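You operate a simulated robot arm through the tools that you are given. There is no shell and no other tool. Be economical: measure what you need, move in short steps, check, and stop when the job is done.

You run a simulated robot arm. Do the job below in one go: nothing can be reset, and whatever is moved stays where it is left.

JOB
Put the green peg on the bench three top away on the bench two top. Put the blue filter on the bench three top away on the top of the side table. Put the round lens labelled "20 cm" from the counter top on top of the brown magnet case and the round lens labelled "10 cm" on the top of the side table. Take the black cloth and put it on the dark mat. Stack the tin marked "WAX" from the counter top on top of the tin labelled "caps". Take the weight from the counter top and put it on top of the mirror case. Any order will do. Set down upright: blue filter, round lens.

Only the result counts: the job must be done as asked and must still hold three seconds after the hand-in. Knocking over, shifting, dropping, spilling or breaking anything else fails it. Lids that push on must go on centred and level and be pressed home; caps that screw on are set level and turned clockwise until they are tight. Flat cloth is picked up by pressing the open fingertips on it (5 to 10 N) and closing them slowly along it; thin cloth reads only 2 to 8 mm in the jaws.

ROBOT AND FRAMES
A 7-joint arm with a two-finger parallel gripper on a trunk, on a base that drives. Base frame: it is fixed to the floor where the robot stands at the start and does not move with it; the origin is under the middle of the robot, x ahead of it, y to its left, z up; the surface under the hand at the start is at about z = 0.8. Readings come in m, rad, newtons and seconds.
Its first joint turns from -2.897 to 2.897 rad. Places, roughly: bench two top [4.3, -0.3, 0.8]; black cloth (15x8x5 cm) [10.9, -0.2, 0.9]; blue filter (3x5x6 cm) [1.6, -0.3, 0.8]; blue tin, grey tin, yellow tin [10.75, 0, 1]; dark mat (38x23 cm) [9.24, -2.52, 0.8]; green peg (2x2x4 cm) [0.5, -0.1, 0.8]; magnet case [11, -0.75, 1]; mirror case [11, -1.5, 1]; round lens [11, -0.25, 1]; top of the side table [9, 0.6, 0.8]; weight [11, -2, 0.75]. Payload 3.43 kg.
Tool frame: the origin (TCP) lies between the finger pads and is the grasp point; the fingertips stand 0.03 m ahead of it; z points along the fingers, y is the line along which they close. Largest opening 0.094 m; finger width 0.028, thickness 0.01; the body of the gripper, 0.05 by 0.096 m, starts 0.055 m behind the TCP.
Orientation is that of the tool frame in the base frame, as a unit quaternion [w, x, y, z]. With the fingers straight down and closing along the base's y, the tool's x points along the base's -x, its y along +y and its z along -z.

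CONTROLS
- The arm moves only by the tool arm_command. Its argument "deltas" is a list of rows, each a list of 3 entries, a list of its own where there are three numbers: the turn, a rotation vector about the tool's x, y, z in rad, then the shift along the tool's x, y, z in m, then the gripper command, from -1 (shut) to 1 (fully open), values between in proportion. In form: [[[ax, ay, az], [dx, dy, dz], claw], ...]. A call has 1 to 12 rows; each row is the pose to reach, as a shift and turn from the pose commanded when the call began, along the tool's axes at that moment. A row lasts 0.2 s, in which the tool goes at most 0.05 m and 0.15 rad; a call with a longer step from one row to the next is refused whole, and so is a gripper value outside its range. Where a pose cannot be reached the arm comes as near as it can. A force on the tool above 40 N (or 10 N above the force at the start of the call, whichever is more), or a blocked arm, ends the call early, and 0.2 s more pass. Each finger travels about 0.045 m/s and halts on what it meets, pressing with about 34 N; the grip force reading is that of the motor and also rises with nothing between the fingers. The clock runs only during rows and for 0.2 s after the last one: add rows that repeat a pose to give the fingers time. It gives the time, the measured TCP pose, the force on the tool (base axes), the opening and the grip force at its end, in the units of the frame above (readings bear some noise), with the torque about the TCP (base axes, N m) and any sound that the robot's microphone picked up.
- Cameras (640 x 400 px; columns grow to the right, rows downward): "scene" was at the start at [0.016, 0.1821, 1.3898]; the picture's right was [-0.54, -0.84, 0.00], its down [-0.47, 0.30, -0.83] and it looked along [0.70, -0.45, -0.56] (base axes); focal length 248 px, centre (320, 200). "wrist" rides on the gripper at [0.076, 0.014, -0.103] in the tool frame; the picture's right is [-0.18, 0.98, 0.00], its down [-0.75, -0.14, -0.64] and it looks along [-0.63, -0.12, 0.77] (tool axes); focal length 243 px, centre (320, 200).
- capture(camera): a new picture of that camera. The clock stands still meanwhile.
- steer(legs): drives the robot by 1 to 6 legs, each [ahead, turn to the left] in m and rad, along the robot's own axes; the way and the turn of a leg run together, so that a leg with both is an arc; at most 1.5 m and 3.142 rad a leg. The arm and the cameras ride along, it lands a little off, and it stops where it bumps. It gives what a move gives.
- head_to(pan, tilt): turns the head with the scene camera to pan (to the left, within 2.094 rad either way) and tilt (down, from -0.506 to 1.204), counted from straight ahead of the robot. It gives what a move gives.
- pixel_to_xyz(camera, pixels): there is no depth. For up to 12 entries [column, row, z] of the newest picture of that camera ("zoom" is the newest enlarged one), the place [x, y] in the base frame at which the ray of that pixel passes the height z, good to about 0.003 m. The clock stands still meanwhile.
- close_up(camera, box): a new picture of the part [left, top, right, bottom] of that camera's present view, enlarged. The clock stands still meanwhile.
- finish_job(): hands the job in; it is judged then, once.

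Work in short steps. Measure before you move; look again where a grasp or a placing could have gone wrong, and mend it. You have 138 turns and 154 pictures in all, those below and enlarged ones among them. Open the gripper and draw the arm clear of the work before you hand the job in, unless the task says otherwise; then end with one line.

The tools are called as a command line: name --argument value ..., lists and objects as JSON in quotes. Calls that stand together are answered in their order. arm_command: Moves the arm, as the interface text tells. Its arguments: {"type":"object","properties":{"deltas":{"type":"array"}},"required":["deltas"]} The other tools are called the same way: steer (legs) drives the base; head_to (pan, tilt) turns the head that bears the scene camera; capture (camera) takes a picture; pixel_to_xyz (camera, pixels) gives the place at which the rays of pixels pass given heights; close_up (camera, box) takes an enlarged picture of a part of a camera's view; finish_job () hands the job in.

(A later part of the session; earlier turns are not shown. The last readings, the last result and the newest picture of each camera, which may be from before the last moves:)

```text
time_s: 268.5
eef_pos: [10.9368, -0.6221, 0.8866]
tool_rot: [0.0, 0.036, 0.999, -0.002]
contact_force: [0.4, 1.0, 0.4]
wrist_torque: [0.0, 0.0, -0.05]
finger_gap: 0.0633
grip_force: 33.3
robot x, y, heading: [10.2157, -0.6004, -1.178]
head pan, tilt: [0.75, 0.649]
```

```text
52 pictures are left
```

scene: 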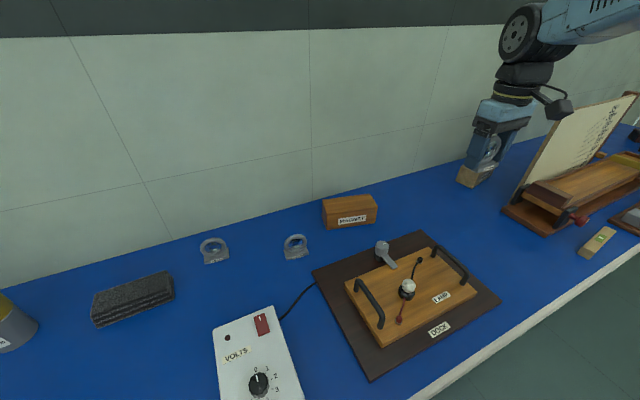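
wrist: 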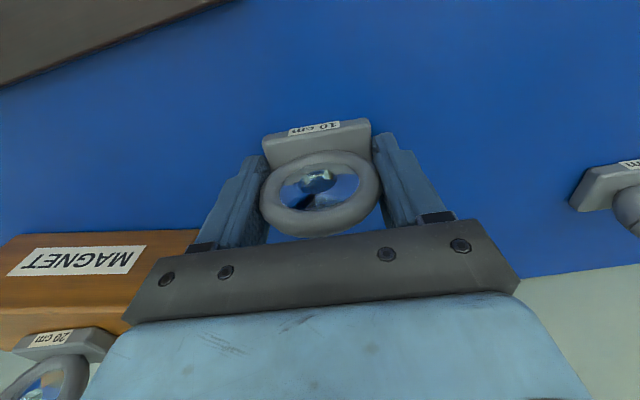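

The 10 cm lens is held. I lift it, then reverse the base toward (9.82,0.37) behind the side table and swing around in steps.

arm_command --deltas '[[[0, 0, 0], [0, 0, -0.045], -0.6], [[0, 0, 0], [0, 0, -0.09], -0.6], [[0, 0, 0], [0, 0, -0.135], -0.6], [[0, 0, 0], [0, 0, -0.18], -0.6], [[0, 0, 0], [0, 0, -0.225], -0.6], [[0, 0, 0], [0, 0, -0.265], -0.6]]'

steer --legs '[[-1.05, 0]]'

steer --legs '[[0, -0.78]]'

steer --legs '[[0, -0.78]]'

steer --legs '[[0, -0.78]]'

steer --legs '[[0, -0.78]]'

capture --camera "wrist"

```text
time_s: 269.9
eef_pos: [10.9346, -0.6189, 1.1546]
tool_rot: [-0.001, 0.037, 0.999, -0.002]
contact_force: [-0.2, 0.3, -0.6]
wrist_torque: [0.01, 0.02, 0.02]
finger_gap: 0.063
grip_force: 33.7
robot x, y, heading: [10.2154, -0.6023, -1.177]
head pan, tilt: [0.75, 0.649]
```

```text
time_s: 275.4
eef_pos: [10.5273, 0.3594, 1.1537]
tool_rot: [0.001, 0.035, 0.999, -0.002]
contact_force: [-0.4, -0.5, -1.7]
wrist_torque: [0.01, 0.0, -0.02]
finger_gap: 0.063
grip_force: 34.3
robot x, y, heading: [9.8085, 0.3733, -1.174]
head pan, tilt: [0.75, 0.649]
```

```text
time_s: 278.1
eef_pos: [10.3108, -0.1369, 1.1536]
tool_rot: [0.0, 0.409, 0.912, -0.001]
contact_force: [0.4, -0.5, -1.3]
wrist_torque: [0.03, -0.03, -0.03]
finger_gap: 0.0631
grip_force: 33.8
robot x, y, heading: [9.8505, 0.3625, -1.95]
head pan, tilt: [0.75, 0.649]
```

```text
time_s: 280.8
eef_pos: [9.8215, -0.3191, 1.1555]
tool_rot: [-0.001, 0.727, 0.686, -0.002]
contact_force: [0.7, 0.1, -0.3]
wrist_torque: [-0.01, 0.0, 0.02]
finger_gap: 0.0631
grip_force: 34.4
robot x, y, heading: [9.8626, 0.317, -2.728]
head pan, tilt: [0.75, 0.649]
```

```text
time_s: 283.5
eef_pos: [9.3863, -0.104, 1.1558]
tool_rot: [-0.002, 0.934, 0.357, -0.001]
contact_force: [1.0, 0.0, -0.1]
wrist_torque: [0.0, 0.0, -0.01]
finger_gap: 0.063
grip_force: 34.2
robot x, y, heading: [9.8505, 0.2802, 2.761]
head pan, tilt: [0.75, 0.649]
```

```text
time_s: 286.2
eef_pos: [9.2492, 0.3302, 1.1554]
tool_rot: [-0.002, 1.0, -0.02, 0.0]
contact_force: [0.5, 0.8, -0.9]
wrist_torque: [0.02, 0.02, 0.04]
finger_gap: 0.0633
grip_force: 34.1
robot x, y, heading: [9.8103, 0.2636, 1.995]
head pan, tilt: [0.75, 0.649]
```

```text
51 pictures are left
```

wrist: 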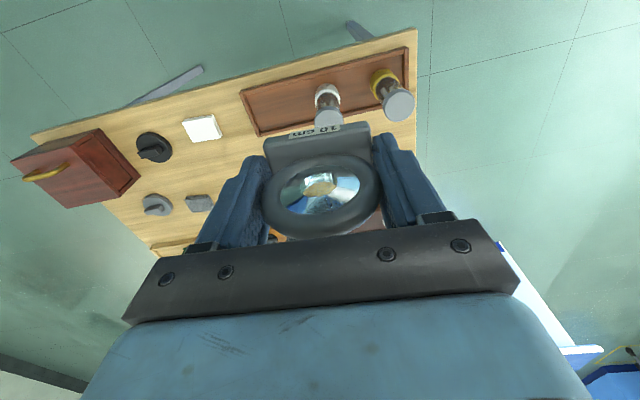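

I'm now behind the table. I zoom on the tabletop to find the free spot.

close_up --camera "wrist" --box '[100, 60, 340, 260]'

head_to --pan 1.15 --tilt 0.8

capture --camera "scene"

```text
2.00 times, centred on (220, 160) of wrist
```

zoom: 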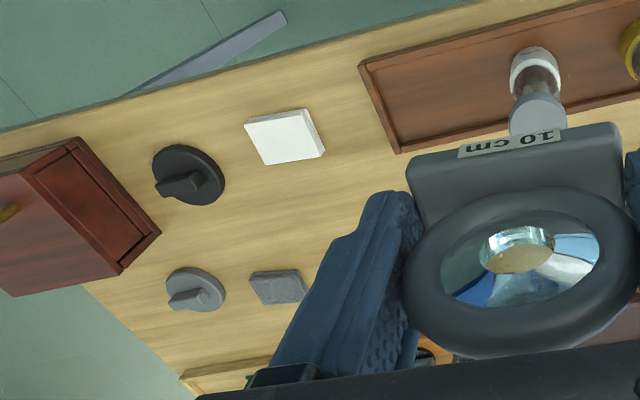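

```text
time_s: 287.1
eef_pos: [9.2503, 0.3289, 1.1559]
tool_rot: [-0.001, 1.0, -0.019, -0.001]
contact_force: [0.8, 0.2, -0.9]
wrist_torque: [0.0, 0.01, 0.0]
finger_gap: 0.0635
grip_force: 33.7
robot x, y, heading: [9.8089, 0.2652, 2.0]
head pan, tilt: [1.15, 0.799]
```

```text
49 pictures are left
```

scene: 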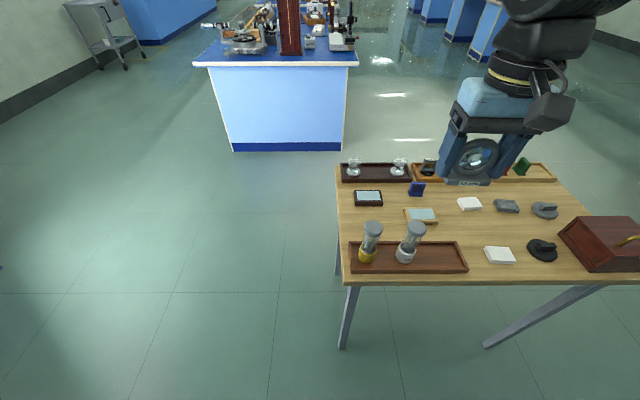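

The free area is around scene (478,228) to (520,228). I measure it and the neighbours.

close_up --camera "scene" --box '[335, 160, 575, 290]'

pixel_to_xyz --camera "scene" --pixels '[[480, 228, 0.775], [505, 230, 0.775], [437, 224, 0.785], [470, 211, 0.78], [500, 247, 0.785], [467, 243, 0.785], [507, 213, 0.78], [416, 195, 0.775], [541, 240, 0.785], [440, 286, 0.775]]'

```text
2.67 times, centred on (455, 225) of scene
```

zoom: 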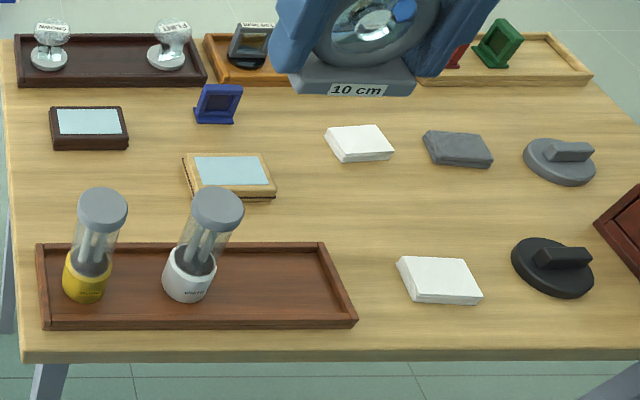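

```text
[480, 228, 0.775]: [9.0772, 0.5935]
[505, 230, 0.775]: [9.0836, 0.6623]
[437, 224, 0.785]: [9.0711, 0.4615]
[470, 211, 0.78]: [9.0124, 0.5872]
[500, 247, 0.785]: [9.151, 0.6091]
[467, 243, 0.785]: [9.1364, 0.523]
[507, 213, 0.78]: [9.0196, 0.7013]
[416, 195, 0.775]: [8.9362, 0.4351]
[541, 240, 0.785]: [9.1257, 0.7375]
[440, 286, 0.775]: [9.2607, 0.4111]
```

I place it at (9.078,0.585): move over at height, then down.

arm_command --deltas '[[[0, 0, 0], [-0.0269, -0.0356, 0], -0.6], [[0, 0, 0], [-0.0537, -0.0711, 0], -0.6], [[0, 0, 0], [-0.0806, -0.1067, 0], -0.6], [[0, 0, 0], [-0.1074, -0.1423, 0], -0.6], [[0, 0, 0], [-0.1343, -0.1779, 0], -0.6], [[0, 0, 0], [-0.1611, -0.2134, 0], -0.6], [[0, 0, 0], [-0.188, -0.249, 0], -0.6], [[0, 0, 0], [-0.188, -0.249, 0.045], -0.6], [[0, 0, 0], [-0.188, -0.249, 0.09], -0.6], [[0, 0, 0], [-0.188, -0.249, 0.135], -0.6], [[0, 0, 0], [-0.188, -0.249, 0.18], -0.6], [[0, 0, 0], [-0.188, -0.249, 0.225], -0.6]]'

close_up --camera "scene" --box '[375, 130, 615, 290]'

capture --camera "wrist"

```text
time_s: 289.6
eef_pos: [9.0717, 0.587, 0.9341]
tool_rot: [-0.001, 1.0, -0.019, -0.001]
contact_force: [0.5, 0.4, 0.4]
wrist_torque: [0.0, 0.01, 0.0]
finger_gap: 0.0633
grip_force: 33.5
robot x, y, heading: [9.8133, 0.2655, 2.0]
head pan, tilt: [1.15, 0.799]
```

```text
2.50 times, centred on (495, 210) of scene
```

zoom: 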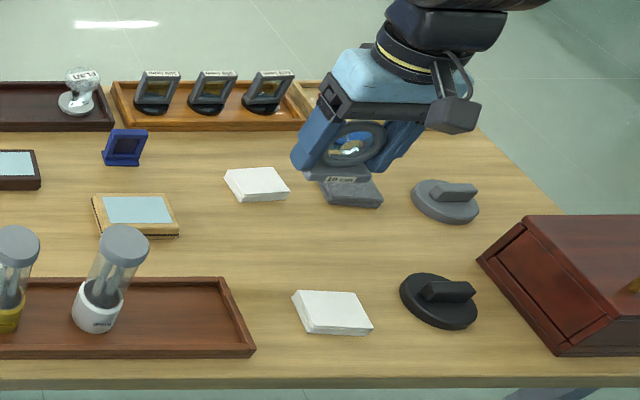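

```text
46 pictures are left
```

wrist: 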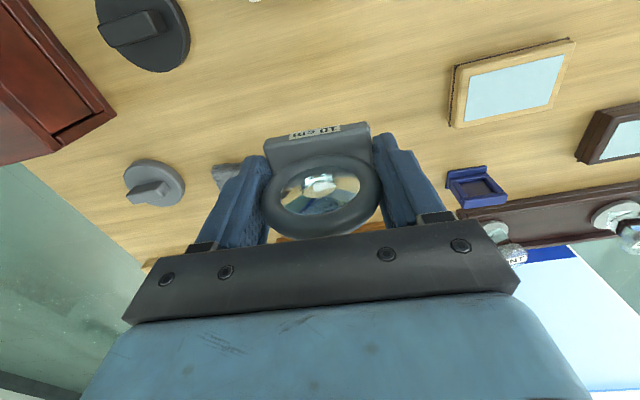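

The landing spot is clear (white block's edge at x 9.012). I lower in stages to contact.

arm_command --deltas '[[[0, 0, 0], [0, 0, 0.04], -0.6], [[0, 0, 0], [0, 0, 0.075], -0.6], [[0, 0, 0], [0, 0, 0.1], -0.6], [[0, 0, 0], [0, 0, 0.11], -0.6], [[0, 0, 0], [0, 0, 0.1125], -0.6], [[0, 0, 0], [0, 0, 0.115], -0.6], [[0, 0, 0], [0, 0, 0.1175], -0.6], [[0, 0, 0], [0, 0, 0.12], -0.6], [[0, 0, 0], [0, 0, 0.122], -0.6], [[0, 0, 0], [0, 0, 0.124], -0.6], [[0, 0, 0], [0, 0, 0.126], -0.6], [[0, 0, 0], [0, 0, 0.128], -0.6]]'

close_up --camera "scene" --box '[375, 130, 615, 290]'

```text
time_s: 291.9
eef_pos: [9.0711, 0.5863, 0.8101]
tool_rot: [-0.002, 1.0, -0.019, -0.002]
contact_force: [-1.1, -0.2, 5.7]
wrist_torque: [-0.21, 0.02, -0.04]
finger_gap: 0.0632
grip_force: 33.9
robot x, y, heading: [9.8139, 0.2634, 1.997]
head pan, tilt: [1.15, 0.799]
stopped in row 11: the force on the tool passed its limit at 48 N (the readings are from after the stop); the commanded pose is now the measured one
```

```text
2.50 times, centred on (495, 210) of scene
```

zoom: 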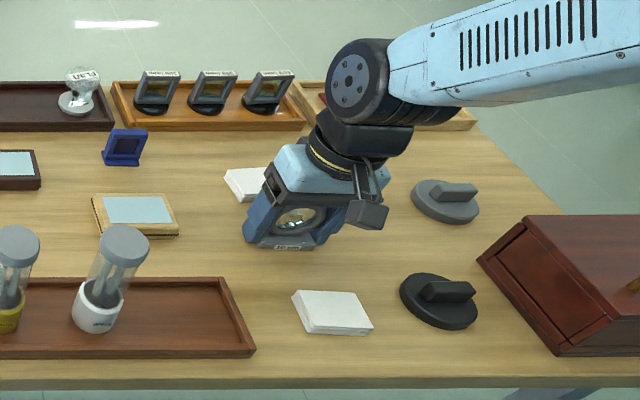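

Contact on the table at a clear spot. I open and withdraw.

arm_command --deltas '[[[0, 0, 0], [0, 0, 0], 0.4], [[0, 0, 0], [0, 0, 0], 0.7], [[0, 0, 0], [0, 0, 0], 0.7], [[0, 0, 0], [0, 0, -0.03], 0.7], [[0, 0, 0], [0, 0, -0.07], 0.7], [[0, 0, 0], [0, 0, -0.12], 0.8], [[0, 0, 0], [0, 0, -0.17], 1], [[0, 0, 0], [0, 0, -0.22], 1], [[0, 0, 0], [0, 0, -0.27], 1], [[0, 0, 0], [0, 0, -0.32], 1], [[0, 0, 0], [0, 0, -0.36], 1]]'

close_up --camera "scene" --box '[375, 130, 615, 290]'

```text
time_s: 294.3
eef_pos: [9.0706, 0.5847, 1.1703]
tool_rot: [-0.002, 1.0, -0.02, 0.0]
contact_force: [-0.5, 0.3, -1.7]
wrist_torque: [0.0, 0.01, -0.02]
finger_gap: 0.0941
grip_force: 0.0
robot x, y, heading: [9.8105, 0.2661, 1.995]
head pan, tilt: [1.15, 0.799]
```

```text
2.50 times, centred on (495, 210) of scene
```

zoom: 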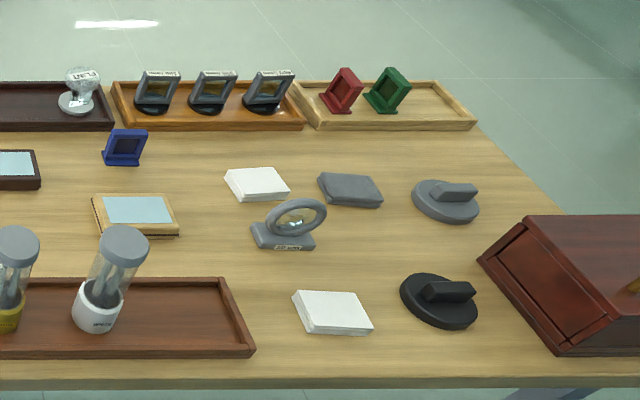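

The lens stands upright. Next the black cloth: I turn right in steps and drive to about (10.09,-0.2).

steer --legs '[[0, -0.76]]'

steer --legs '[[0, -0.76]]'

steer --legs '[[0, -0.76]]'

steer --legs '[[0, -0.74]]'

steer --legs '[[0.5, 0]]'

capture --camera "wrist"

head_to --pan 0.9 --tilt 0.7

capture --camera "scene"

```text
time_s: 296.9
eef_pos: [9.4842, 1.0003, 1.1707]
tool_rot: [-0.002, 0.924, -0.383, 0.001]
contact_force: [0.2, 0.3, 0.3]
wrist_torque: [0.0, 0.03, -0.01]
finger_gap: 0.0942
grip_force: 0.1
robot x, y, heading: [9.7553, 0.2779, 1.249]
head pan, tilt: [1.15, 0.799]
```

```text
time_s: 299.6
eef_pos: [10.0755, 0.9867, 1.1714]
tool_rot: [-0.003, 0.709, -0.706, 0.0]
contact_force: [-0.1, -0.9, -0.4]
wrist_torque: [0.01, 0.02, 0.01]
finger_gap: 0.0942
grip_force: 0.0
robot x, y, heading: [9.7375, 0.3258, 0.477]
head pan, tilt: [1.15, 0.799]
```

```text
time_s: 302.2
eef_pos: [10.4341, 0.5797, 1.1703]
tool_rot: [0.002, -0.4, 0.916, 0.0]
contact_force: [0.3, -0.1, -0.2]
wrist_torque: [-0.03, 0.01, 0.0]
finger_gap: 0.094
grip_force: 0.0
robot x, y, heading: [9.7513, 0.3736, -0.278]
head pan, tilt: [1.15, 0.799]
```

```text
time_s: 304.9
eef_pos: [10.3933, 0.0586, 1.1713]
tool_rot: [0.002, -0.039, 0.999, -0.002]
contact_force: [0.1, 0.5, 0.2]
wrist_torque: [0.04, 0.03, 0.01]
finger_gap: 0.0942
grip_force: 0.1
robot x, y, heading: [9.7871, 0.398, -1.028]
head pan, tilt: [1.15, 0.799]
```

```text
time_s: 307.8
eef_pos: [10.6475, -0.3684, 1.1724]
tool_rot: [0.002, -0.035, 0.999, -0.001]
contact_force: [1.1, 0.1, 0.3]
wrist_torque: [-0.02, -0.01, -0.02]
finger_gap: 0.0941
grip_force: 0.1
robot x, y, heading: [10.0476, -0.0284, -1.035]
head pan, tilt: [1.15, 0.799]
```

```text
43 pictures are left
```

wrist: 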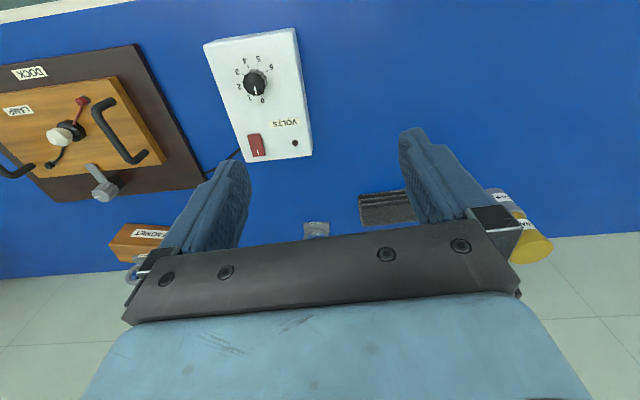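

```text
time_s: 308.6
eef_pos: [10.6481, -0.3689, 1.1718]
tool_rot: [0.002, -0.035, 0.999, -0.001]
contact_force: [0.4, 0.7, 0.6]
wrist_torque: [-0.01, 0.05, 0.05]
finger_gap: 0.094
grip_force: 0.0
robot x, y, heading: [10.0477, -0.0273, -1.028]
head pan, tilt: [0.901, 0.7]
```

```text
42 pictures are left
```

scene: 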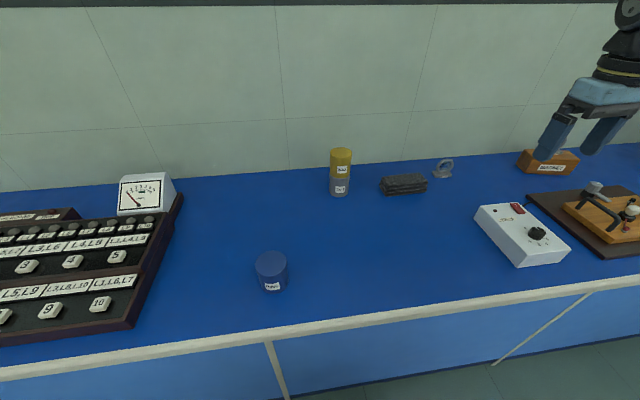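

I measure the cloth's corners.

close_up --camera "scene" --box '[360, 155, 456, 215]'

pixel_to_xyz --camera "scene" --pixels '[[385, 194, 0.85], [426, 190, 0.85], [380, 179, 0.89], [424, 174, 0.89], [404, 183, 0.88]]'

pixel_to_xyz --camera "wrist" --pixels '[[358, 195, 0.89], [360, 225, 0.89], [405, 190, 0.89]]'

```text
6.67 times, centred on (408, 185) of scene
```

zoom: 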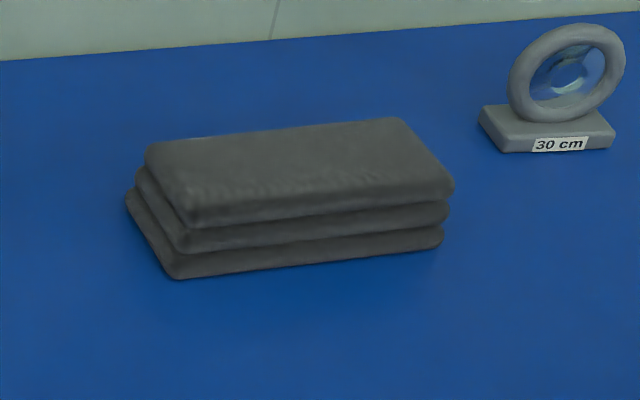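

```text
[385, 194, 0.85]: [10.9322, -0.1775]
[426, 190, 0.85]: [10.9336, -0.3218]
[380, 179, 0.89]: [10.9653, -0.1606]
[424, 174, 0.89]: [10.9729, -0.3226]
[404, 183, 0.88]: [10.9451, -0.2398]
```

```text
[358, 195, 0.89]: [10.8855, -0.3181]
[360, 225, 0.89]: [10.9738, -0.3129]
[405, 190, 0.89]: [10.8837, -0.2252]
```

pixel_to_xyz --camera "zoom" --pixels '[[190, 212, 0.895], [453, 188, 0.895], [400, 118, 0.895], [147, 150, 0.895], [175, 278, 0.85], [443, 245, 0.85], [127, 195, 0.855]]'

```text
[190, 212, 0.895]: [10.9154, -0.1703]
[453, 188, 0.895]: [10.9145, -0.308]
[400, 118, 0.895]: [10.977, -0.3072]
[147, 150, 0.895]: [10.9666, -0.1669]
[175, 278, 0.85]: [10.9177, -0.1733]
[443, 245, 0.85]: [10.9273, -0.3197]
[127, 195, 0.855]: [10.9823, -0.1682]
```

The cloth is centred at (10.948,-0.241), 7–8 cm wide in x. I edge the base 0.1 m closer first.

steer --legs '[[0.1, 0]]'

```text
time_s: 309.7
eef_pos: [10.6983, -0.4546, 1.1725]
tool_rot: [0.002, -0.036, 0.999, -0.002]
contact_force: [-0.2, 0.0, 0.1]
wrist_torque: [0.0, 0.0, 0.01]
finger_gap: 0.0939
grip_force: 0.0
robot x, y, heading: [10.0993, -0.1136, -1.032]
head pan, tilt: [0.901, 0.7]
```

I swing the hand over the cloth with the fingers turned to close along x.

arm_command --deltas '[[[0, 0, 0.137], [-0.022, 0.01625, 0], 1], [[0, 0, 0.274], [-0.0441, 0.0325, 0], 1], [[0, 0, 0.411], [-0.0661, 0.04875, 0], 1], [[0, 0, 0.548], [-0.0882, 0.065, 0], 1], [[0, 0, 0.685], [-0.1102, 0.08125, 0], 1], [[0, 0, 0.822], [-0.1322, 0.0975, 0], 1], [[0, 0, 0.959], [-0.1543, 0.11375, 0], 1], [[0, 0, 1.096], [-0.1763, 0.13, 0], 1], [[0, 0, 1.233], [-0.1984, 0.14625, 0], 1], [[0, 0, 1.37], [-0.2204, 0.1625, 0], 1], [[0, 0, 1.507], [-0.2425, 0.17875, 0], 1], [[0, 0, 1.643], [-0.2645, 0.195, 0], 1]]'

arm_command --deltas '[[[0, 0, 0], [0, 0, 0.05], 1], [[0, 0, 0], [0, 0, 0.1], 1], [[0, 0, 0], [0, 0, 0.14], 1]]'

capture --camera "wrist"

```text
time_s: 312.3
eef_pos: [10.9494, -0.2425, 1.1728]
tool_rot: [0.003, 0.709, 0.706, 0.001]
contact_force: [-0.7, -1.1, 0.3]
wrist_torque: [0.07, -0.03, 0.04]
finger_gap: 0.0937
grip_force: 0.1
robot x, y, heading: [10.1033, -0.1169, -1.028]
head pan, tilt: [0.901, 0.7]
```

```text
time_s: 313.1
eef_pos: [10.948, -0.2414, 1.0351]
tool_rot: [0.002, 0.708, 0.706, 0.0]
contact_force: [0.4, 0.1, 2.2]
wrist_torque: [0.04, -0.02, -0.02]
finger_gap: 0.094
grip_force: 0.0
robot x, y, heading: [10.0996, -0.1162, -1.031]
head pan, tilt: [0.901, 0.7]
```

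```text
40 pictures are left
```

wrist: 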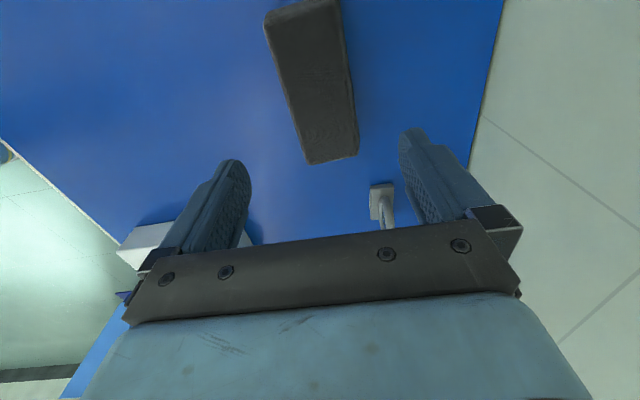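

I measure the cloth edges in this view at its top height.

pixel_to_xyz --camera "wrist" --pixels '[[281, 65, 0.895], [349, 65, 0.895], [293, 110, 0.895], [356, 110, 0.895], [308, 163, 0.895], [357, 155, 0.895]]'

```text
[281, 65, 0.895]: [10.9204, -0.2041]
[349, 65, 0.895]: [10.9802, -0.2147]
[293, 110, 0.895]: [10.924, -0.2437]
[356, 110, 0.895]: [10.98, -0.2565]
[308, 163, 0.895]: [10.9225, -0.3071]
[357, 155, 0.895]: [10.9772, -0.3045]
```

The cloth centre is x≈10.951. I descend to z 0.884 and close slowly.

arm_command --deltas '[[[0, 0, 0], [0, 0.002, 0.045], 1], [[0, 0, 0], [0, 0.002, 0.09], 1], [[0, 0, 0], [0, 0.002, 0.13], 1], [[0, 0, 0], [0, 0.002, 0.152], 1], [[0, 0, 0], [0, 0.002, 0.152], 0.7], [[0, 0, 0], [0, 0.002, 0.152], 0.4], [[0, 0, 0], [0, 0.002, 0.152], 0.1], [[0, 0, 0], [0, 0.002, 0.152], -0.3], [[0, 0, 0], [0, 0.002, 0.152], -0.6], [[0, 0, 0], [0, 0.002, 0.152], -1], [[0, 0, 0], [0, 0.002, 0.152], -1]]'

capture --camera "wrist"

```text
time_s: 315.5
eef_pos: [10.9509, -0.2416, 0.8811]
tool_rot: [0.003, 0.707, 0.707, 0.0]
contact_force: [0.0, -0.3, -0.3]
wrist_torque: [-0.01, 0.0, 0.02]
finger_gap: 0.0741
grip_force: 34.2
robot x, y, heading: [10.1012, -0.1141, -1.026]
head pan, tilt: [0.901, 0.7]
```

```text
39 pictures are left
```

wrist: 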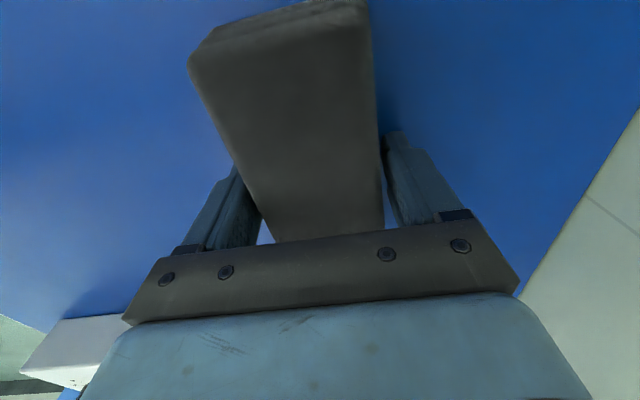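

The cloth is held (74 mm). I lift and back off, then drive down the aisle and look at the island.

arm_command --deltas '[[[0, 0, 0], [0, 0, -0.045], -1], [[0, 0, 0], [0, 0, -0.09], -1], [[0, 0, 0], [0, 0, -0.135], -1], [[0, 0, 0], [0, 0, -0.18], -1], [[0, 0, 0], [0, 0, -0.225], -1], [[0, 0, 0], [0, 0, -0.27], -1], [[0, 0, 0], [0, 0, -0.29], -1]]'

steer --legs '[[-0.15, 0], [0, -0.75]]'

head_to --pan -0.1 --tilt 0.45

capture --camera "scene"

```text
time_s: 317.1
eef_pos: [10.9515, -0.2406, 1.1714]
tool_rot: [0.002, 0.708, 0.706, -0.001]
contact_force: [0.9, 0.0, -2.6]
wrist_torque: [0.0, 0.03, -0.01]
finger_gap: 0.0741
grip_force: 33.7
robot x, y, heading: [10.1001, -0.1196, -1.032]
head pan, tilt: [0.901, 0.7]
```

```text
time_s: 320.4
eef_pos: [10.6275, -0.6013, 1.1726]
tool_rot: [0.003, 0.896, 0.444, 0.0]
contact_force: [-0.3, -0.4, -0.5]
wrist_torque: [0.01, 0.0, 0.02]
finger_gap: 0.0741
grip_force: 33.5
robot x, y, heading: [10.0673, 0.0129, -1.679]
head pan, tilt: [0.901, 0.7]
stopped in leg 2: the robot was blocked; the commanded pose is now the measured one
```

```text
time_s: 321.7
eef_pos: [10.6267, -0.6, 1.1727]
tool_rot: [0.003, 0.896, 0.445, 0.0]
contact_force: [0.1, -0.1, -0.5]
wrist_torque: [0.03, 0.01, 0.02]
finger_gap: 0.0738
grip_force: 34.4
robot x, y, heading: [10.0667, 0.0112, -1.686]
head pan, tilt: [-0.099, 0.45]
```

```text
38 pictures are left
```

scene: 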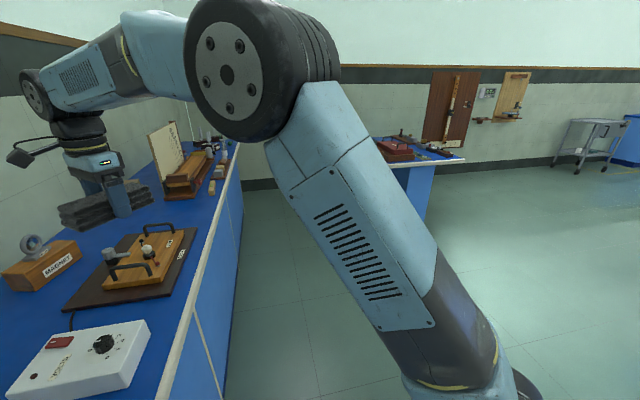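

I turn right a bit more (arm leaves the counter) and drive toward open floor north of the island, then look.

steer --legs '[[0, -0.6], [0.7, 0]]'

head_to --pan 0.4 --tilt 0.5

capture --camera "scene"

```text
time_s: 327.4
eef_pos: [9.7162, -1.3377, 1.1719]
tool_rot: [0.004, 0.988, 0.154, -0.002]
contact_force: [-0.1, -1.2, -1.2]
wrist_torque: [0.0, 0.0, 0.02]
finger_gap: 0.0739
grip_force: 34.1
robot x, y, heading: [9.6158, -0.5228, -2.289]
head pan, tilt: [-0.099, 0.45]
```

```text
time_s: 328.4
eef_pos: [9.7158, -1.3398, 1.1723]
tool_rot: [0.003, 0.988, 0.154, -0.001]
contact_force: [-0.1, -0.3, -1.2]
wrist_torque: [0.02, -0.01, -0.01]
finger_gap: 0.0738
grip_force: 33.9
robot x, y, heading: [9.6159, -0.5222, -2.288]
head pan, tilt: [0.4, 0.499]
```

```text
37 pictures are left
```

scene: 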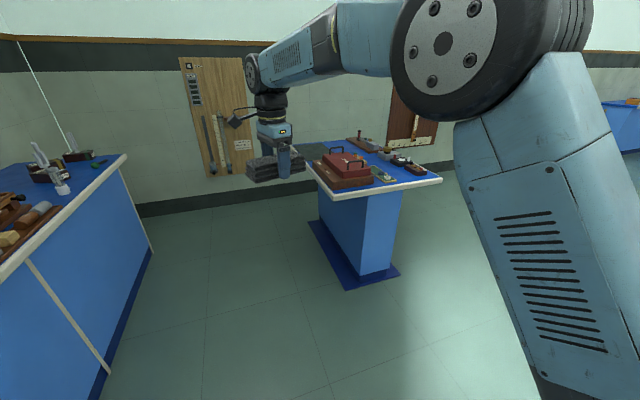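

I measure the island's corners, plinth and the mat.

close_up --camera "scene" --box '[290, 125, 450, 225]'

pixel_to_xyz --camera "scene" --pixels '[[345, 288, 0.0], [310, 222, 0.0], [398, 268, 0.0], [337, 198, 0.8], [440, 181, 0.8], [306, 165, 0.8], [318, 150, 0.8], [385, 273, 0.02], [150, 250, 0.0]]'

```text
4.00 times, centred on (370, 175) of scene
```

zoom: 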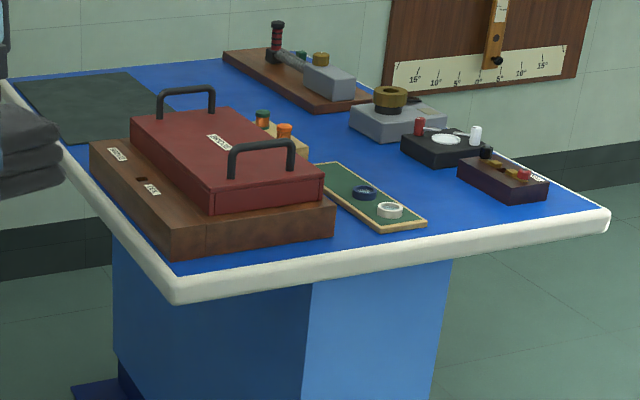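

```text
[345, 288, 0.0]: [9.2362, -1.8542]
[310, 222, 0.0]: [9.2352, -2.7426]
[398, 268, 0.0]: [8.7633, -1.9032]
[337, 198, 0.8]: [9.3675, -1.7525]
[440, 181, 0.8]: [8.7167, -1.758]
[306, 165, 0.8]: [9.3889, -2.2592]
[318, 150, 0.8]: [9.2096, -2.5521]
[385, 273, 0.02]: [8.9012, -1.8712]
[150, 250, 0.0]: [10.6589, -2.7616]
```

The island top spans x 8.72–9.37 with the mat at its southeast. I'll back down the aisle facing north so the arm points toward the island.

steer --legs '[[0, -0.76]]'

steer --legs '[[0, -0.76]]'

steer --legs '[[0, -0.74]]'

head_to --pan 2.05 --tilt 0.6

capture --camera "scene"

```text
time_s: 331.0
eef_pos: [9.1377, -1.1954, 1.1753]
tool_rot: [0.004, 0.978, -0.211, -0.002]
contact_force: [-0.1, -1.0, -0.6]
wrist_torque: [-0.01, 0.0, 0.0]
finger_gap: 0.0739
grip_force: 34.1
robot x, y, heading: [9.6182, -0.5732, -3.04]
head pan, tilt: [0.4, 0.499]
stopped in leg 1: the robot was blocked; the commanded pose is now the measured one
```

```text
time_s: 333.6
eef_pos: [8.8416, -0.6975, 1.1735]
tool_rot: [0.002, 0.83, -0.557, -0.002]
contact_force: [-0.1, 0.6, -0.9]
wrist_torque: [0.01, -0.04, 0.01]
finger_gap: 0.074
grip_force: 33.8
robot x, y, heading: [9.5885, -0.6166, 2.491]
head pan, tilt: [0.4, 0.499]
```

```text
time_s: 336.2
eef_pos: [8.9745, -0.1739, 1.1752]
tool_rot: [0.0, -0.577, 0.817, 0.003]
contact_force: [0.3, -1.1, -1.7]
wrist_torque: [-0.03, 0.0, -0.01]
finger_gap: 0.0741
grip_force: 34.7
robot x, y, heading: [9.5411, -0.6157, 1.762]
head pan, tilt: [0.4, 0.499]
```

```text
time_s: 337.9
eef_pos: [8.9739, -0.1745, 1.1764]
tool_rot: [-0.001, -0.576, 0.817, 0.003]
contact_force: [0.4, -0.6, -1.1]
wrist_torque: [0.01, 0.04, 0.02]
finger_gap: 0.0738
grip_force: 33.8
robot x, y, heading: [9.5364, -0.6178, 1.77]
head pan, tilt: [2.051, 0.6]
```

```text
35 pictures are left
```

scene: 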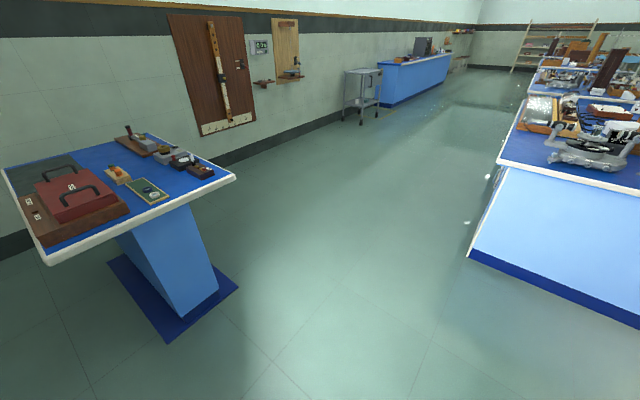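

I reverse down the aisle 1.85 m.

steer --legs '[[-0.95, 0], [-0.9, 0]]'

head_to --pan 1.3 --tilt 0.75

capture --camera "scene"

```text
time_s: 347.3
eef_pos: [9.3121, -1.9656, 1.1764]
tool_rot: [-0.001, -0.573, 0.82, 0.004]
contact_force: [0.0, -0.4, -1.8]
wrist_torque: [-0.01, -0.04, 0.02]
finger_gap: 0.074
grip_force: 34.0
robot x, y, heading: [9.8731, -2.4168, 1.758]
head pan, tilt: [2.051, 0.6]
```

```text
time_s: 348.4
eef_pos: [9.3116, -1.9651, 1.1768]
tool_rot: [-0.002, -0.572, 0.82, 0.003]
contact_force: [0.1, 0.5, -1.3]
wrist_torque: [0.0, -0.01, -0.01]
finger_gap: 0.0737
grip_force: 34.5
robot x, y, heading: [9.8716, -2.4147, 1.755]
head pan, tilt: [1.3, 0.75]
```

```text
34 pictures are left
```

scene: 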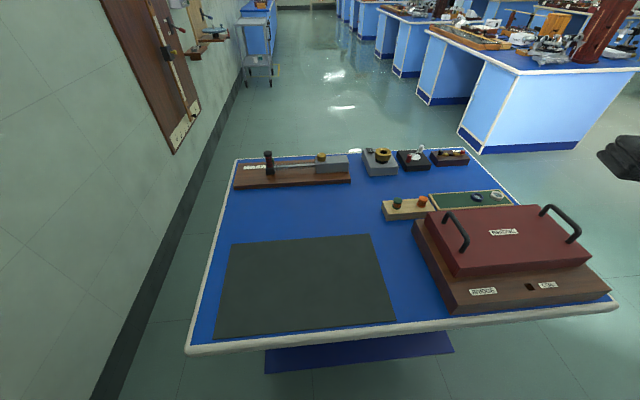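

The mat is clear and visible. I measure its corners.

pixel_to_xyz --camera "scene" --pixels '[[230, 245, 0.8], [369, 235, 0.8], [396, 320, 0.8], [217, 337, 0.8], [305, 282, 0.8], [187, 350, 0.8], [236, 160, 0.8], [425, 230, 0.86]]'

```text
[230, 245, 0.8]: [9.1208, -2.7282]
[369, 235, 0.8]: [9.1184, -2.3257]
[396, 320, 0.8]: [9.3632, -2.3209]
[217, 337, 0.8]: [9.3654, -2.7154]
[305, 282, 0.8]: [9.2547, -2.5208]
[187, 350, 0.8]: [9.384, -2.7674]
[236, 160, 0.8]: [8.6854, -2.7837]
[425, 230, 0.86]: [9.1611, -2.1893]
```

The mat spans x 9.12–9.36, y -2.72…-2.32, centre (9.242,-2.522). I swing the cloth over it.

arm_command --deltas '[[[0, 0, -0.029], [0.0456, -0.0106, 0], -1], [[0, 0, -0.058], [0.0912, -0.0211, 0], -1], [[0, 0, -0.087], [0.1369, -0.0317, 0], -1], [[0, 0, -0.117], [0.1825, -0.0423, 0], -1], [[0, 0, -0.146], [0.2281, -0.0528, 0], -1], [[0, 0, -0.175], [0.2737, -0.0634, 0], -1], [[0, 0, -0.204], [0.3194, -0.074, 0], -1], [[0, 0, -0.233], [0.365, -0.0845, 0], -1], [[0, 0, -0.262], [0.4106, -0.0951, 0], -1], [[0, 0, -0.292], [0.4562, -0.1057, 0], -1], [[0, 0, -0.321], [0.5019, -0.1162, 0], -1], [[0, 0, -0.35], [0.5475, -0.1268, 0], -1]]'

arm_command --deltas '[[[0, 0, 0], [0, 0, 0.05], -1], [[0, 0, 0], [0, 0, 0.1], -1], [[0, 0, 0], [0, 0, 0.15], -1], [[0, 0, 0], [0, 0, 0.2], -1], [[0, 0, 0], [0, 0, 0.25], -1], [[0, 0, 0], [0, 0, 0.28], -1]]'

capture --camera "scene"

```text
time_s: 351.0
eef_pos: [9.2408, -2.5243, 1.1741]
tool_rot: [-0.001, -0.706, 0.709, 0.004]
contact_force: [0.1, 1.3, -0.6]
wrist_torque: [-0.04, 0.02, -0.02]
finger_gap: 0.0739
grip_force: 33.7
robot x, y, heading: [9.8692, -2.4177, 1.759]
head pan, tilt: [1.3, 0.75]
```

```text
time_s: 352.4
eef_pos: [9.2396, -2.5199, 0.8948]
tool_rot: [-0.001, -0.707, 0.708, 0.005]
contact_force: [-0.1, -0.2, -0.9]
wrist_torque: [0.01, 0.03, -0.02]
finger_gap: 0.074
grip_force: 33.7
robot x, y, heading: [9.8734, -2.4146, 1.755]
head pan, tilt: [1.3, 0.75]
```

```text
33 pictures are left
```

scene: 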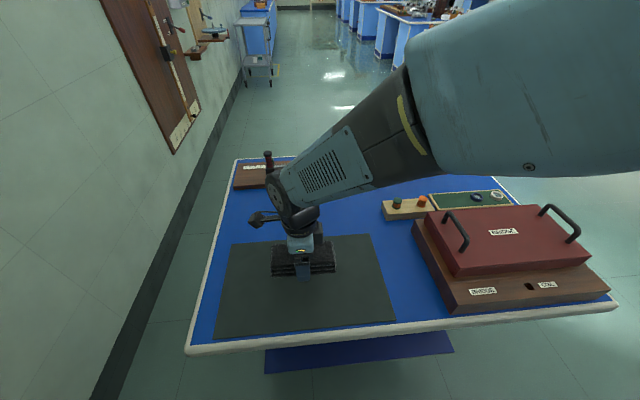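

Over the mat. I lower slowly to contact.

arm_command --deltas '[[[0, 0, 0], [0, 0, 0.02], -1], [[0, 0, 0], [0, 0, 0.035], -1], [[0, 0, 0], [0, 0, 0.045], -1], [[0, 0, 0], [0, 0, 0.05], -1], [[0, 0, 0], [0, 0, 0.0525], -1], [[0, 0, 0], [0, 0, 0.055], -1], [[0, 0, 0], [0, 0, 0.0575], -1], [[0, 0, 0], [0, 0, 0.06], -1], [[0, 0, 0], [0, 0, 0.0625], -1], [[0, 0, 0], [0, 0, 0.065], -1]]'

```text
time_s: 354.5
eef_pos: [9.2406, -2.5222, 0.8343]
tool_rot: [-0.002, -0.705, 0.709, 0.005]
contact_force: [3.6, 3.0, 6.5]
wrist_torque: [-0.04, -0.34, 0.17]
finger_gap: 0.074
grip_force: 33.9
robot x, y, heading: [9.8756, -2.4129, 1.755]
head pan, tilt: [1.3, 0.75]
stopped in row 10: the force on the tool passed its limit at 46 N (the readings are from after the stop); the commanded pose is now the measured one
```

Contact at z 0.834. I open and withdraw.

arm_command --deltas '[[[0, 0, 0], [0, 0, 0], 0.7], [[0, 0, 0], [0, 0, 0], 1], [[0, 0, 0], [0, 0, 0], 1], [[0, 0, 0], [0, 0, -0.03], 1], [[0, 0, 0], [0, 0, -0.07], 1], [[0, 0, 0], [0, 0, -0.12], 1], [[0, 0, 0], [0, 0, -0.17], 1], [[0, 0, 0], [0, 0, -0.22], 1], [[0, 0, 0], [0, 0, -0.27], 1], [[0, 0, 0], [0, 0, -0.32], 1], [[0, 0, 0], [0, 0, -0.35], 1]]'

capture --camera "wrist"

```text
time_s: 356.9
eef_pos: [9.2422, -2.5232, 1.1863]
tool_rot: [-0.001, -0.706, 0.708, 0.005]
contact_force: [0.4, 0.1, -0.5]
wrist_torque: [-0.05, 0.0, 0.0]
finger_gap: 0.0937
grip_force: 0.2
robot x, y, heading: [9.8708, -2.4134, 1.754]
head pan, tilt: [1.3, 0.75]
```

```text
32 pictures are left
```

wrist: 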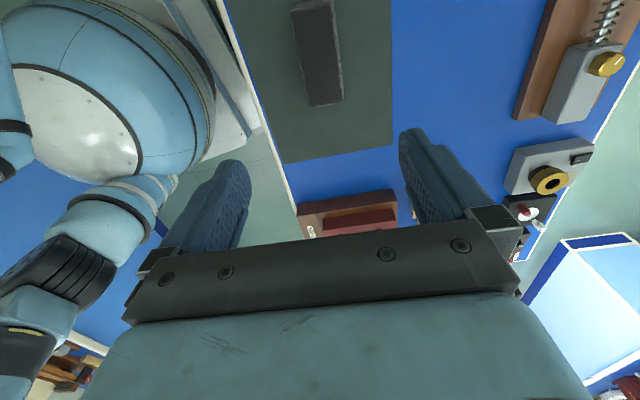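

The cloth lies on the mat. Now I look at the counter for the weight and mirror case.

head_to --pan -1.45 --tilt 0.6

capture --camera "scene"

```text
time_s: 359.3
eef_pos: [9.242, -2.5243, 1.1853]
tool_rot: [-0.002, -0.706, 0.708, 0.004]
contact_force: [1.0, 0.3, 0.0]
wrist_torque: [-0.03, 0.02, 0.01]
finger_gap: 0.0939
grip_force: 0.0
robot x, y, heading: [9.874, -2.414, 1.756]
head pan, tilt: [-1.45, 0.6]
```

```text
31 pictures are left
```

scene: 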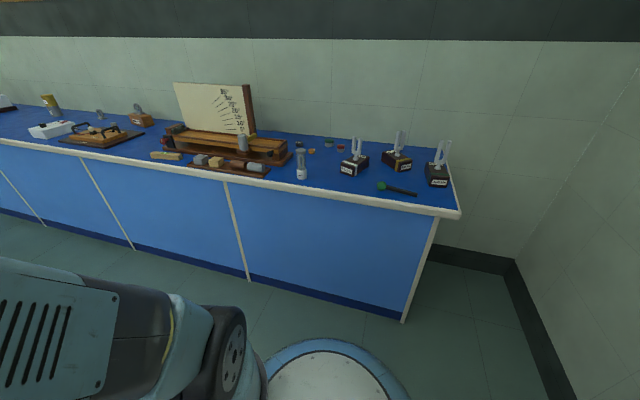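

I zoom on the region between the board and the tuning forks.

close_up --camera "scene" --box '[130, 80, 330, 190]'

close_up --camera "scene" --box '[260, 110, 460, 220]'

```text
3.20 times, centred on (230, 135) of scene
```

zoom: 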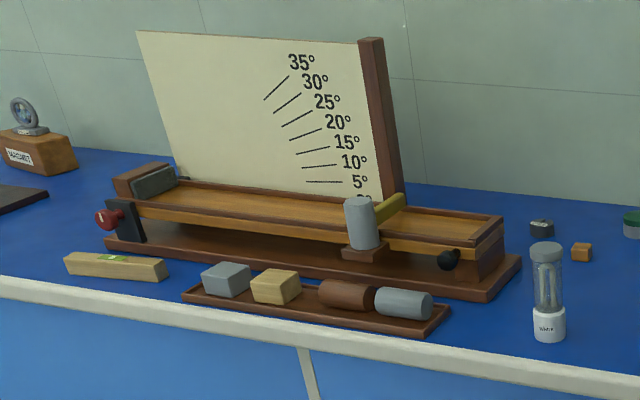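

```text
3.20 times, centred on (360, 165) of scene
```

zoom: 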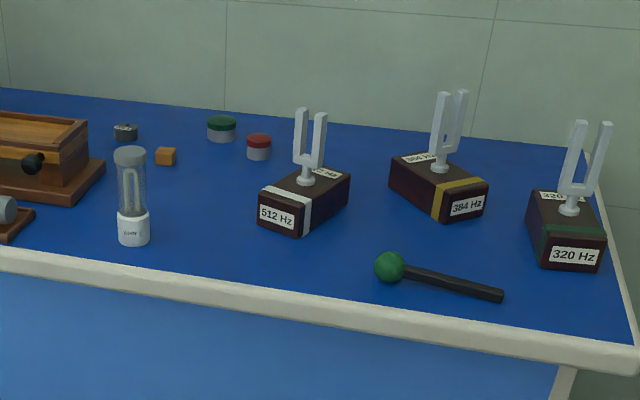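

The small dark grey object near (300,145) may be the weight; I zoom in tightly.

close_up --camera "scene" --box '[285, 132, 349, 172]'

pixel_to_xyz --camera "scene" --pixels '[[299, 148, 0.85], [312, 152, 0.85], [302, 178, 0.85], [340, 150, 0.85], [460, 215, 0.85]]'

```text
10.00 times, centred on (317, 152) of scene
```

zoom: 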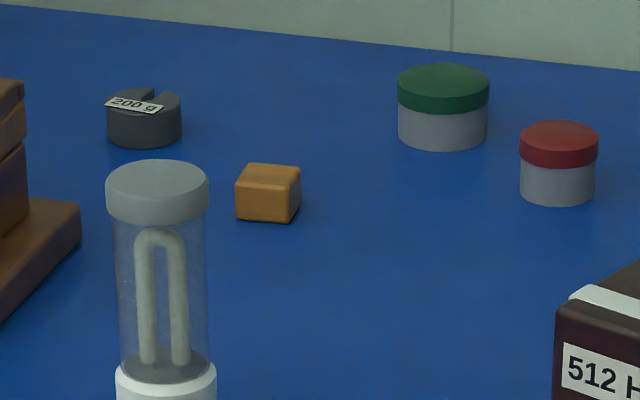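

```text
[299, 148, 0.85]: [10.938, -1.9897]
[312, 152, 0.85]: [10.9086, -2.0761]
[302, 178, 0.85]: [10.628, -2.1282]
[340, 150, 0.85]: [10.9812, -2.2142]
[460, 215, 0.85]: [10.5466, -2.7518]
```

The 200 g weight is at about (10.95,-1.985). I drive to about (10.08,-2.1) and turn right in steps so the arm faces the counter.

steer --legs '[[0, -0.85], [0.33, 0]]'

steer --legs '[[0, -0.8]]'

steer --legs '[[0, -0.8]]'

head_to --pan 1.0 --tilt 0.6

capture --camera "scene"

```text
time_s: 364.0
eef_pos: [9.5775, -1.7557, 1.1861]
tool_rot: [0.0, -0.351, 0.936, 0.005]
contact_force: [-0.1, -1.0, 0.7]
wrist_torque: [0.06, -0.02, -0.02]
finger_gap: 0.094
grip_force: 0.1
robot x, y, heading: [10.0644, -2.1455, 0.9]
head pan, tilt: [-1.45, 0.6]
```

```text
time_s: 366.7
eef_pos: [10.0096, -1.5246, 1.1874]
tool_rot: [0.002, 0.041, 0.999, 0.005]
contact_force: [-0.3, -0.1, 0.3]
wrist_torque: [0.01, 0.01, 0.0]
finger_gap: 0.094
grip_force: 0.1
robot x, y, heading: [10.0618, -2.1157, 0.105]
head pan, tilt: [-1.45, 0.6]
```

```text
time_s: 369.5
eef_pos: [10.4525, -1.6679, 1.1868]
tool_rot: [0.004, 0.432, 0.902, 0.004]
contact_force: [-0.1, 0.3, 0.3]
wrist_torque: [0.01, -0.01, 0.02]
finger_gap: 0.0941
grip_force: 0.0
robot x, y, heading: [10.088, -2.0901, -0.704]
head pan, tilt: [-1.45, 0.6]
```

```text
time_s: 371.8
eef_pos: [10.4534, -1.6685, 1.1871]
tool_rot: [0.003, 0.431, 0.902, 0.004]
contact_force: [0.1, 0.0, 0.2]
wrist_torque: [0.0, 0.03, 0.01]
finger_gap: 0.0941
grip_force: 0.1
robot x, y, heading: [10.083, -2.0901, -0.7]
head pan, tilt: [1.0, 0.6]
```

```text
27 pictures are left
```

scene: 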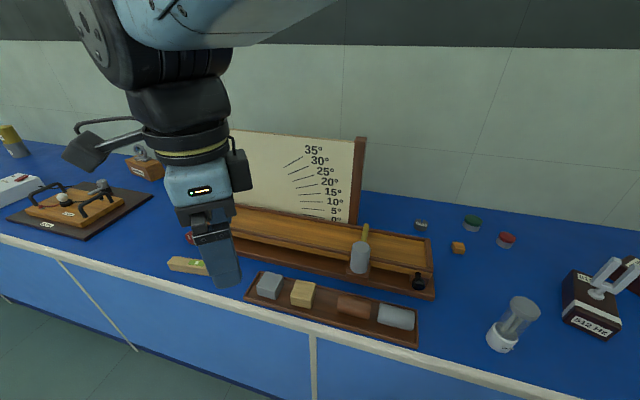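

I turn 0.72 more to the right and locate the weight.

steer --legs '[[0, -0.72]]'

head_to --pan 1.45 --tilt 0.65

capture --camera "scene"

capture --camera "wrist"

```text
time_s: 374.3
eef_pos: [10.6416, -2.0244, 1.1884]
tool_rot: [0.004, 0.724, 0.69, 0.002]
contact_force: [-0.1, -0.8, 0.9]
wrist_torque: [0.01, 0.0, -0.01]
finger_gap: 0.094
grip_force: 0.1
robot x, y, heading: [10.1121, -2.0862, -1.429]
head pan, tilt: [1.0, 0.6]
```

```text
time_s: 375.2
eef_pos: [10.6415, -2.025, 1.1878]
tool_rot: [0.004, 0.724, 0.69, 0.003]
contact_force: [-0.1, 0.1, 0.0]
wrist_torque: [-0.01, 0.0, -0.01]
finger_gap: 0.0939
grip_force: 0.1
robot x, y, heading: [10.1148, -2.086, -1.433]
head pan, tilt: [1.45, 0.649]
```

```text
26 pictures are left
```

scene: 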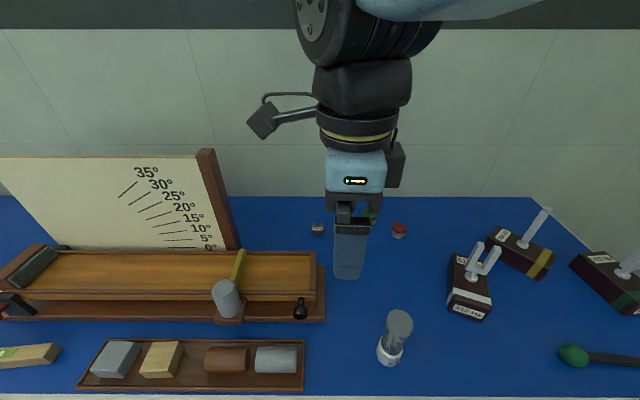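

```text
25 pictures are left
```

wrist: 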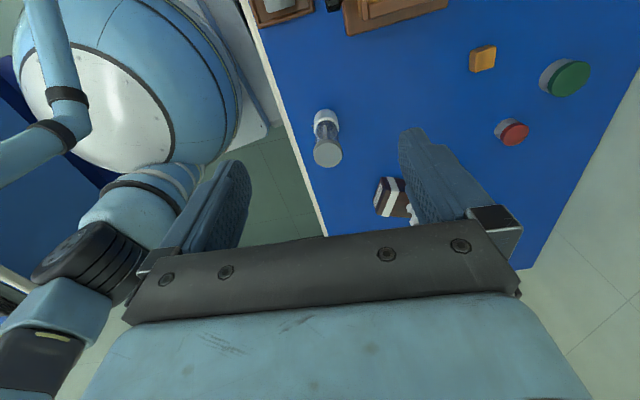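

I locate the weight (317,228), the board's post and the orange cube.

pixel_to_xyz --camera "scene" --pixels '[[317, 233, 0.85], [317, 225, 0.87], [309, 229, 0.86], [325, 229, 0.86], [237, 248, 0.88], [200, 152, 1.15], [215, 150, 1.15], [325, 318, 0.85]]'

close_up --camera "scene" --box '[285, 208, 349, 248]'

```text
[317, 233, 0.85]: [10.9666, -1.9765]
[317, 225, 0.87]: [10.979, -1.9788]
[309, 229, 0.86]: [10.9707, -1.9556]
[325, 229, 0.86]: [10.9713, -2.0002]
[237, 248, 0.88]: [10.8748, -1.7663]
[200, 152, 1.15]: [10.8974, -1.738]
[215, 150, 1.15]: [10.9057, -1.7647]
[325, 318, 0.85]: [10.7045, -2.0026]
```

```text
10.00 times, centred on (317, 228) of scene
```

zoom: 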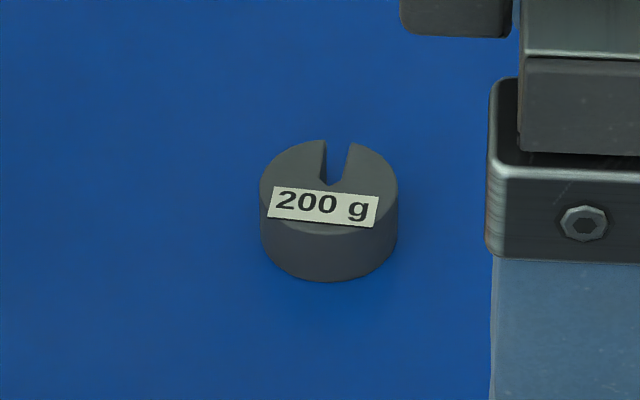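

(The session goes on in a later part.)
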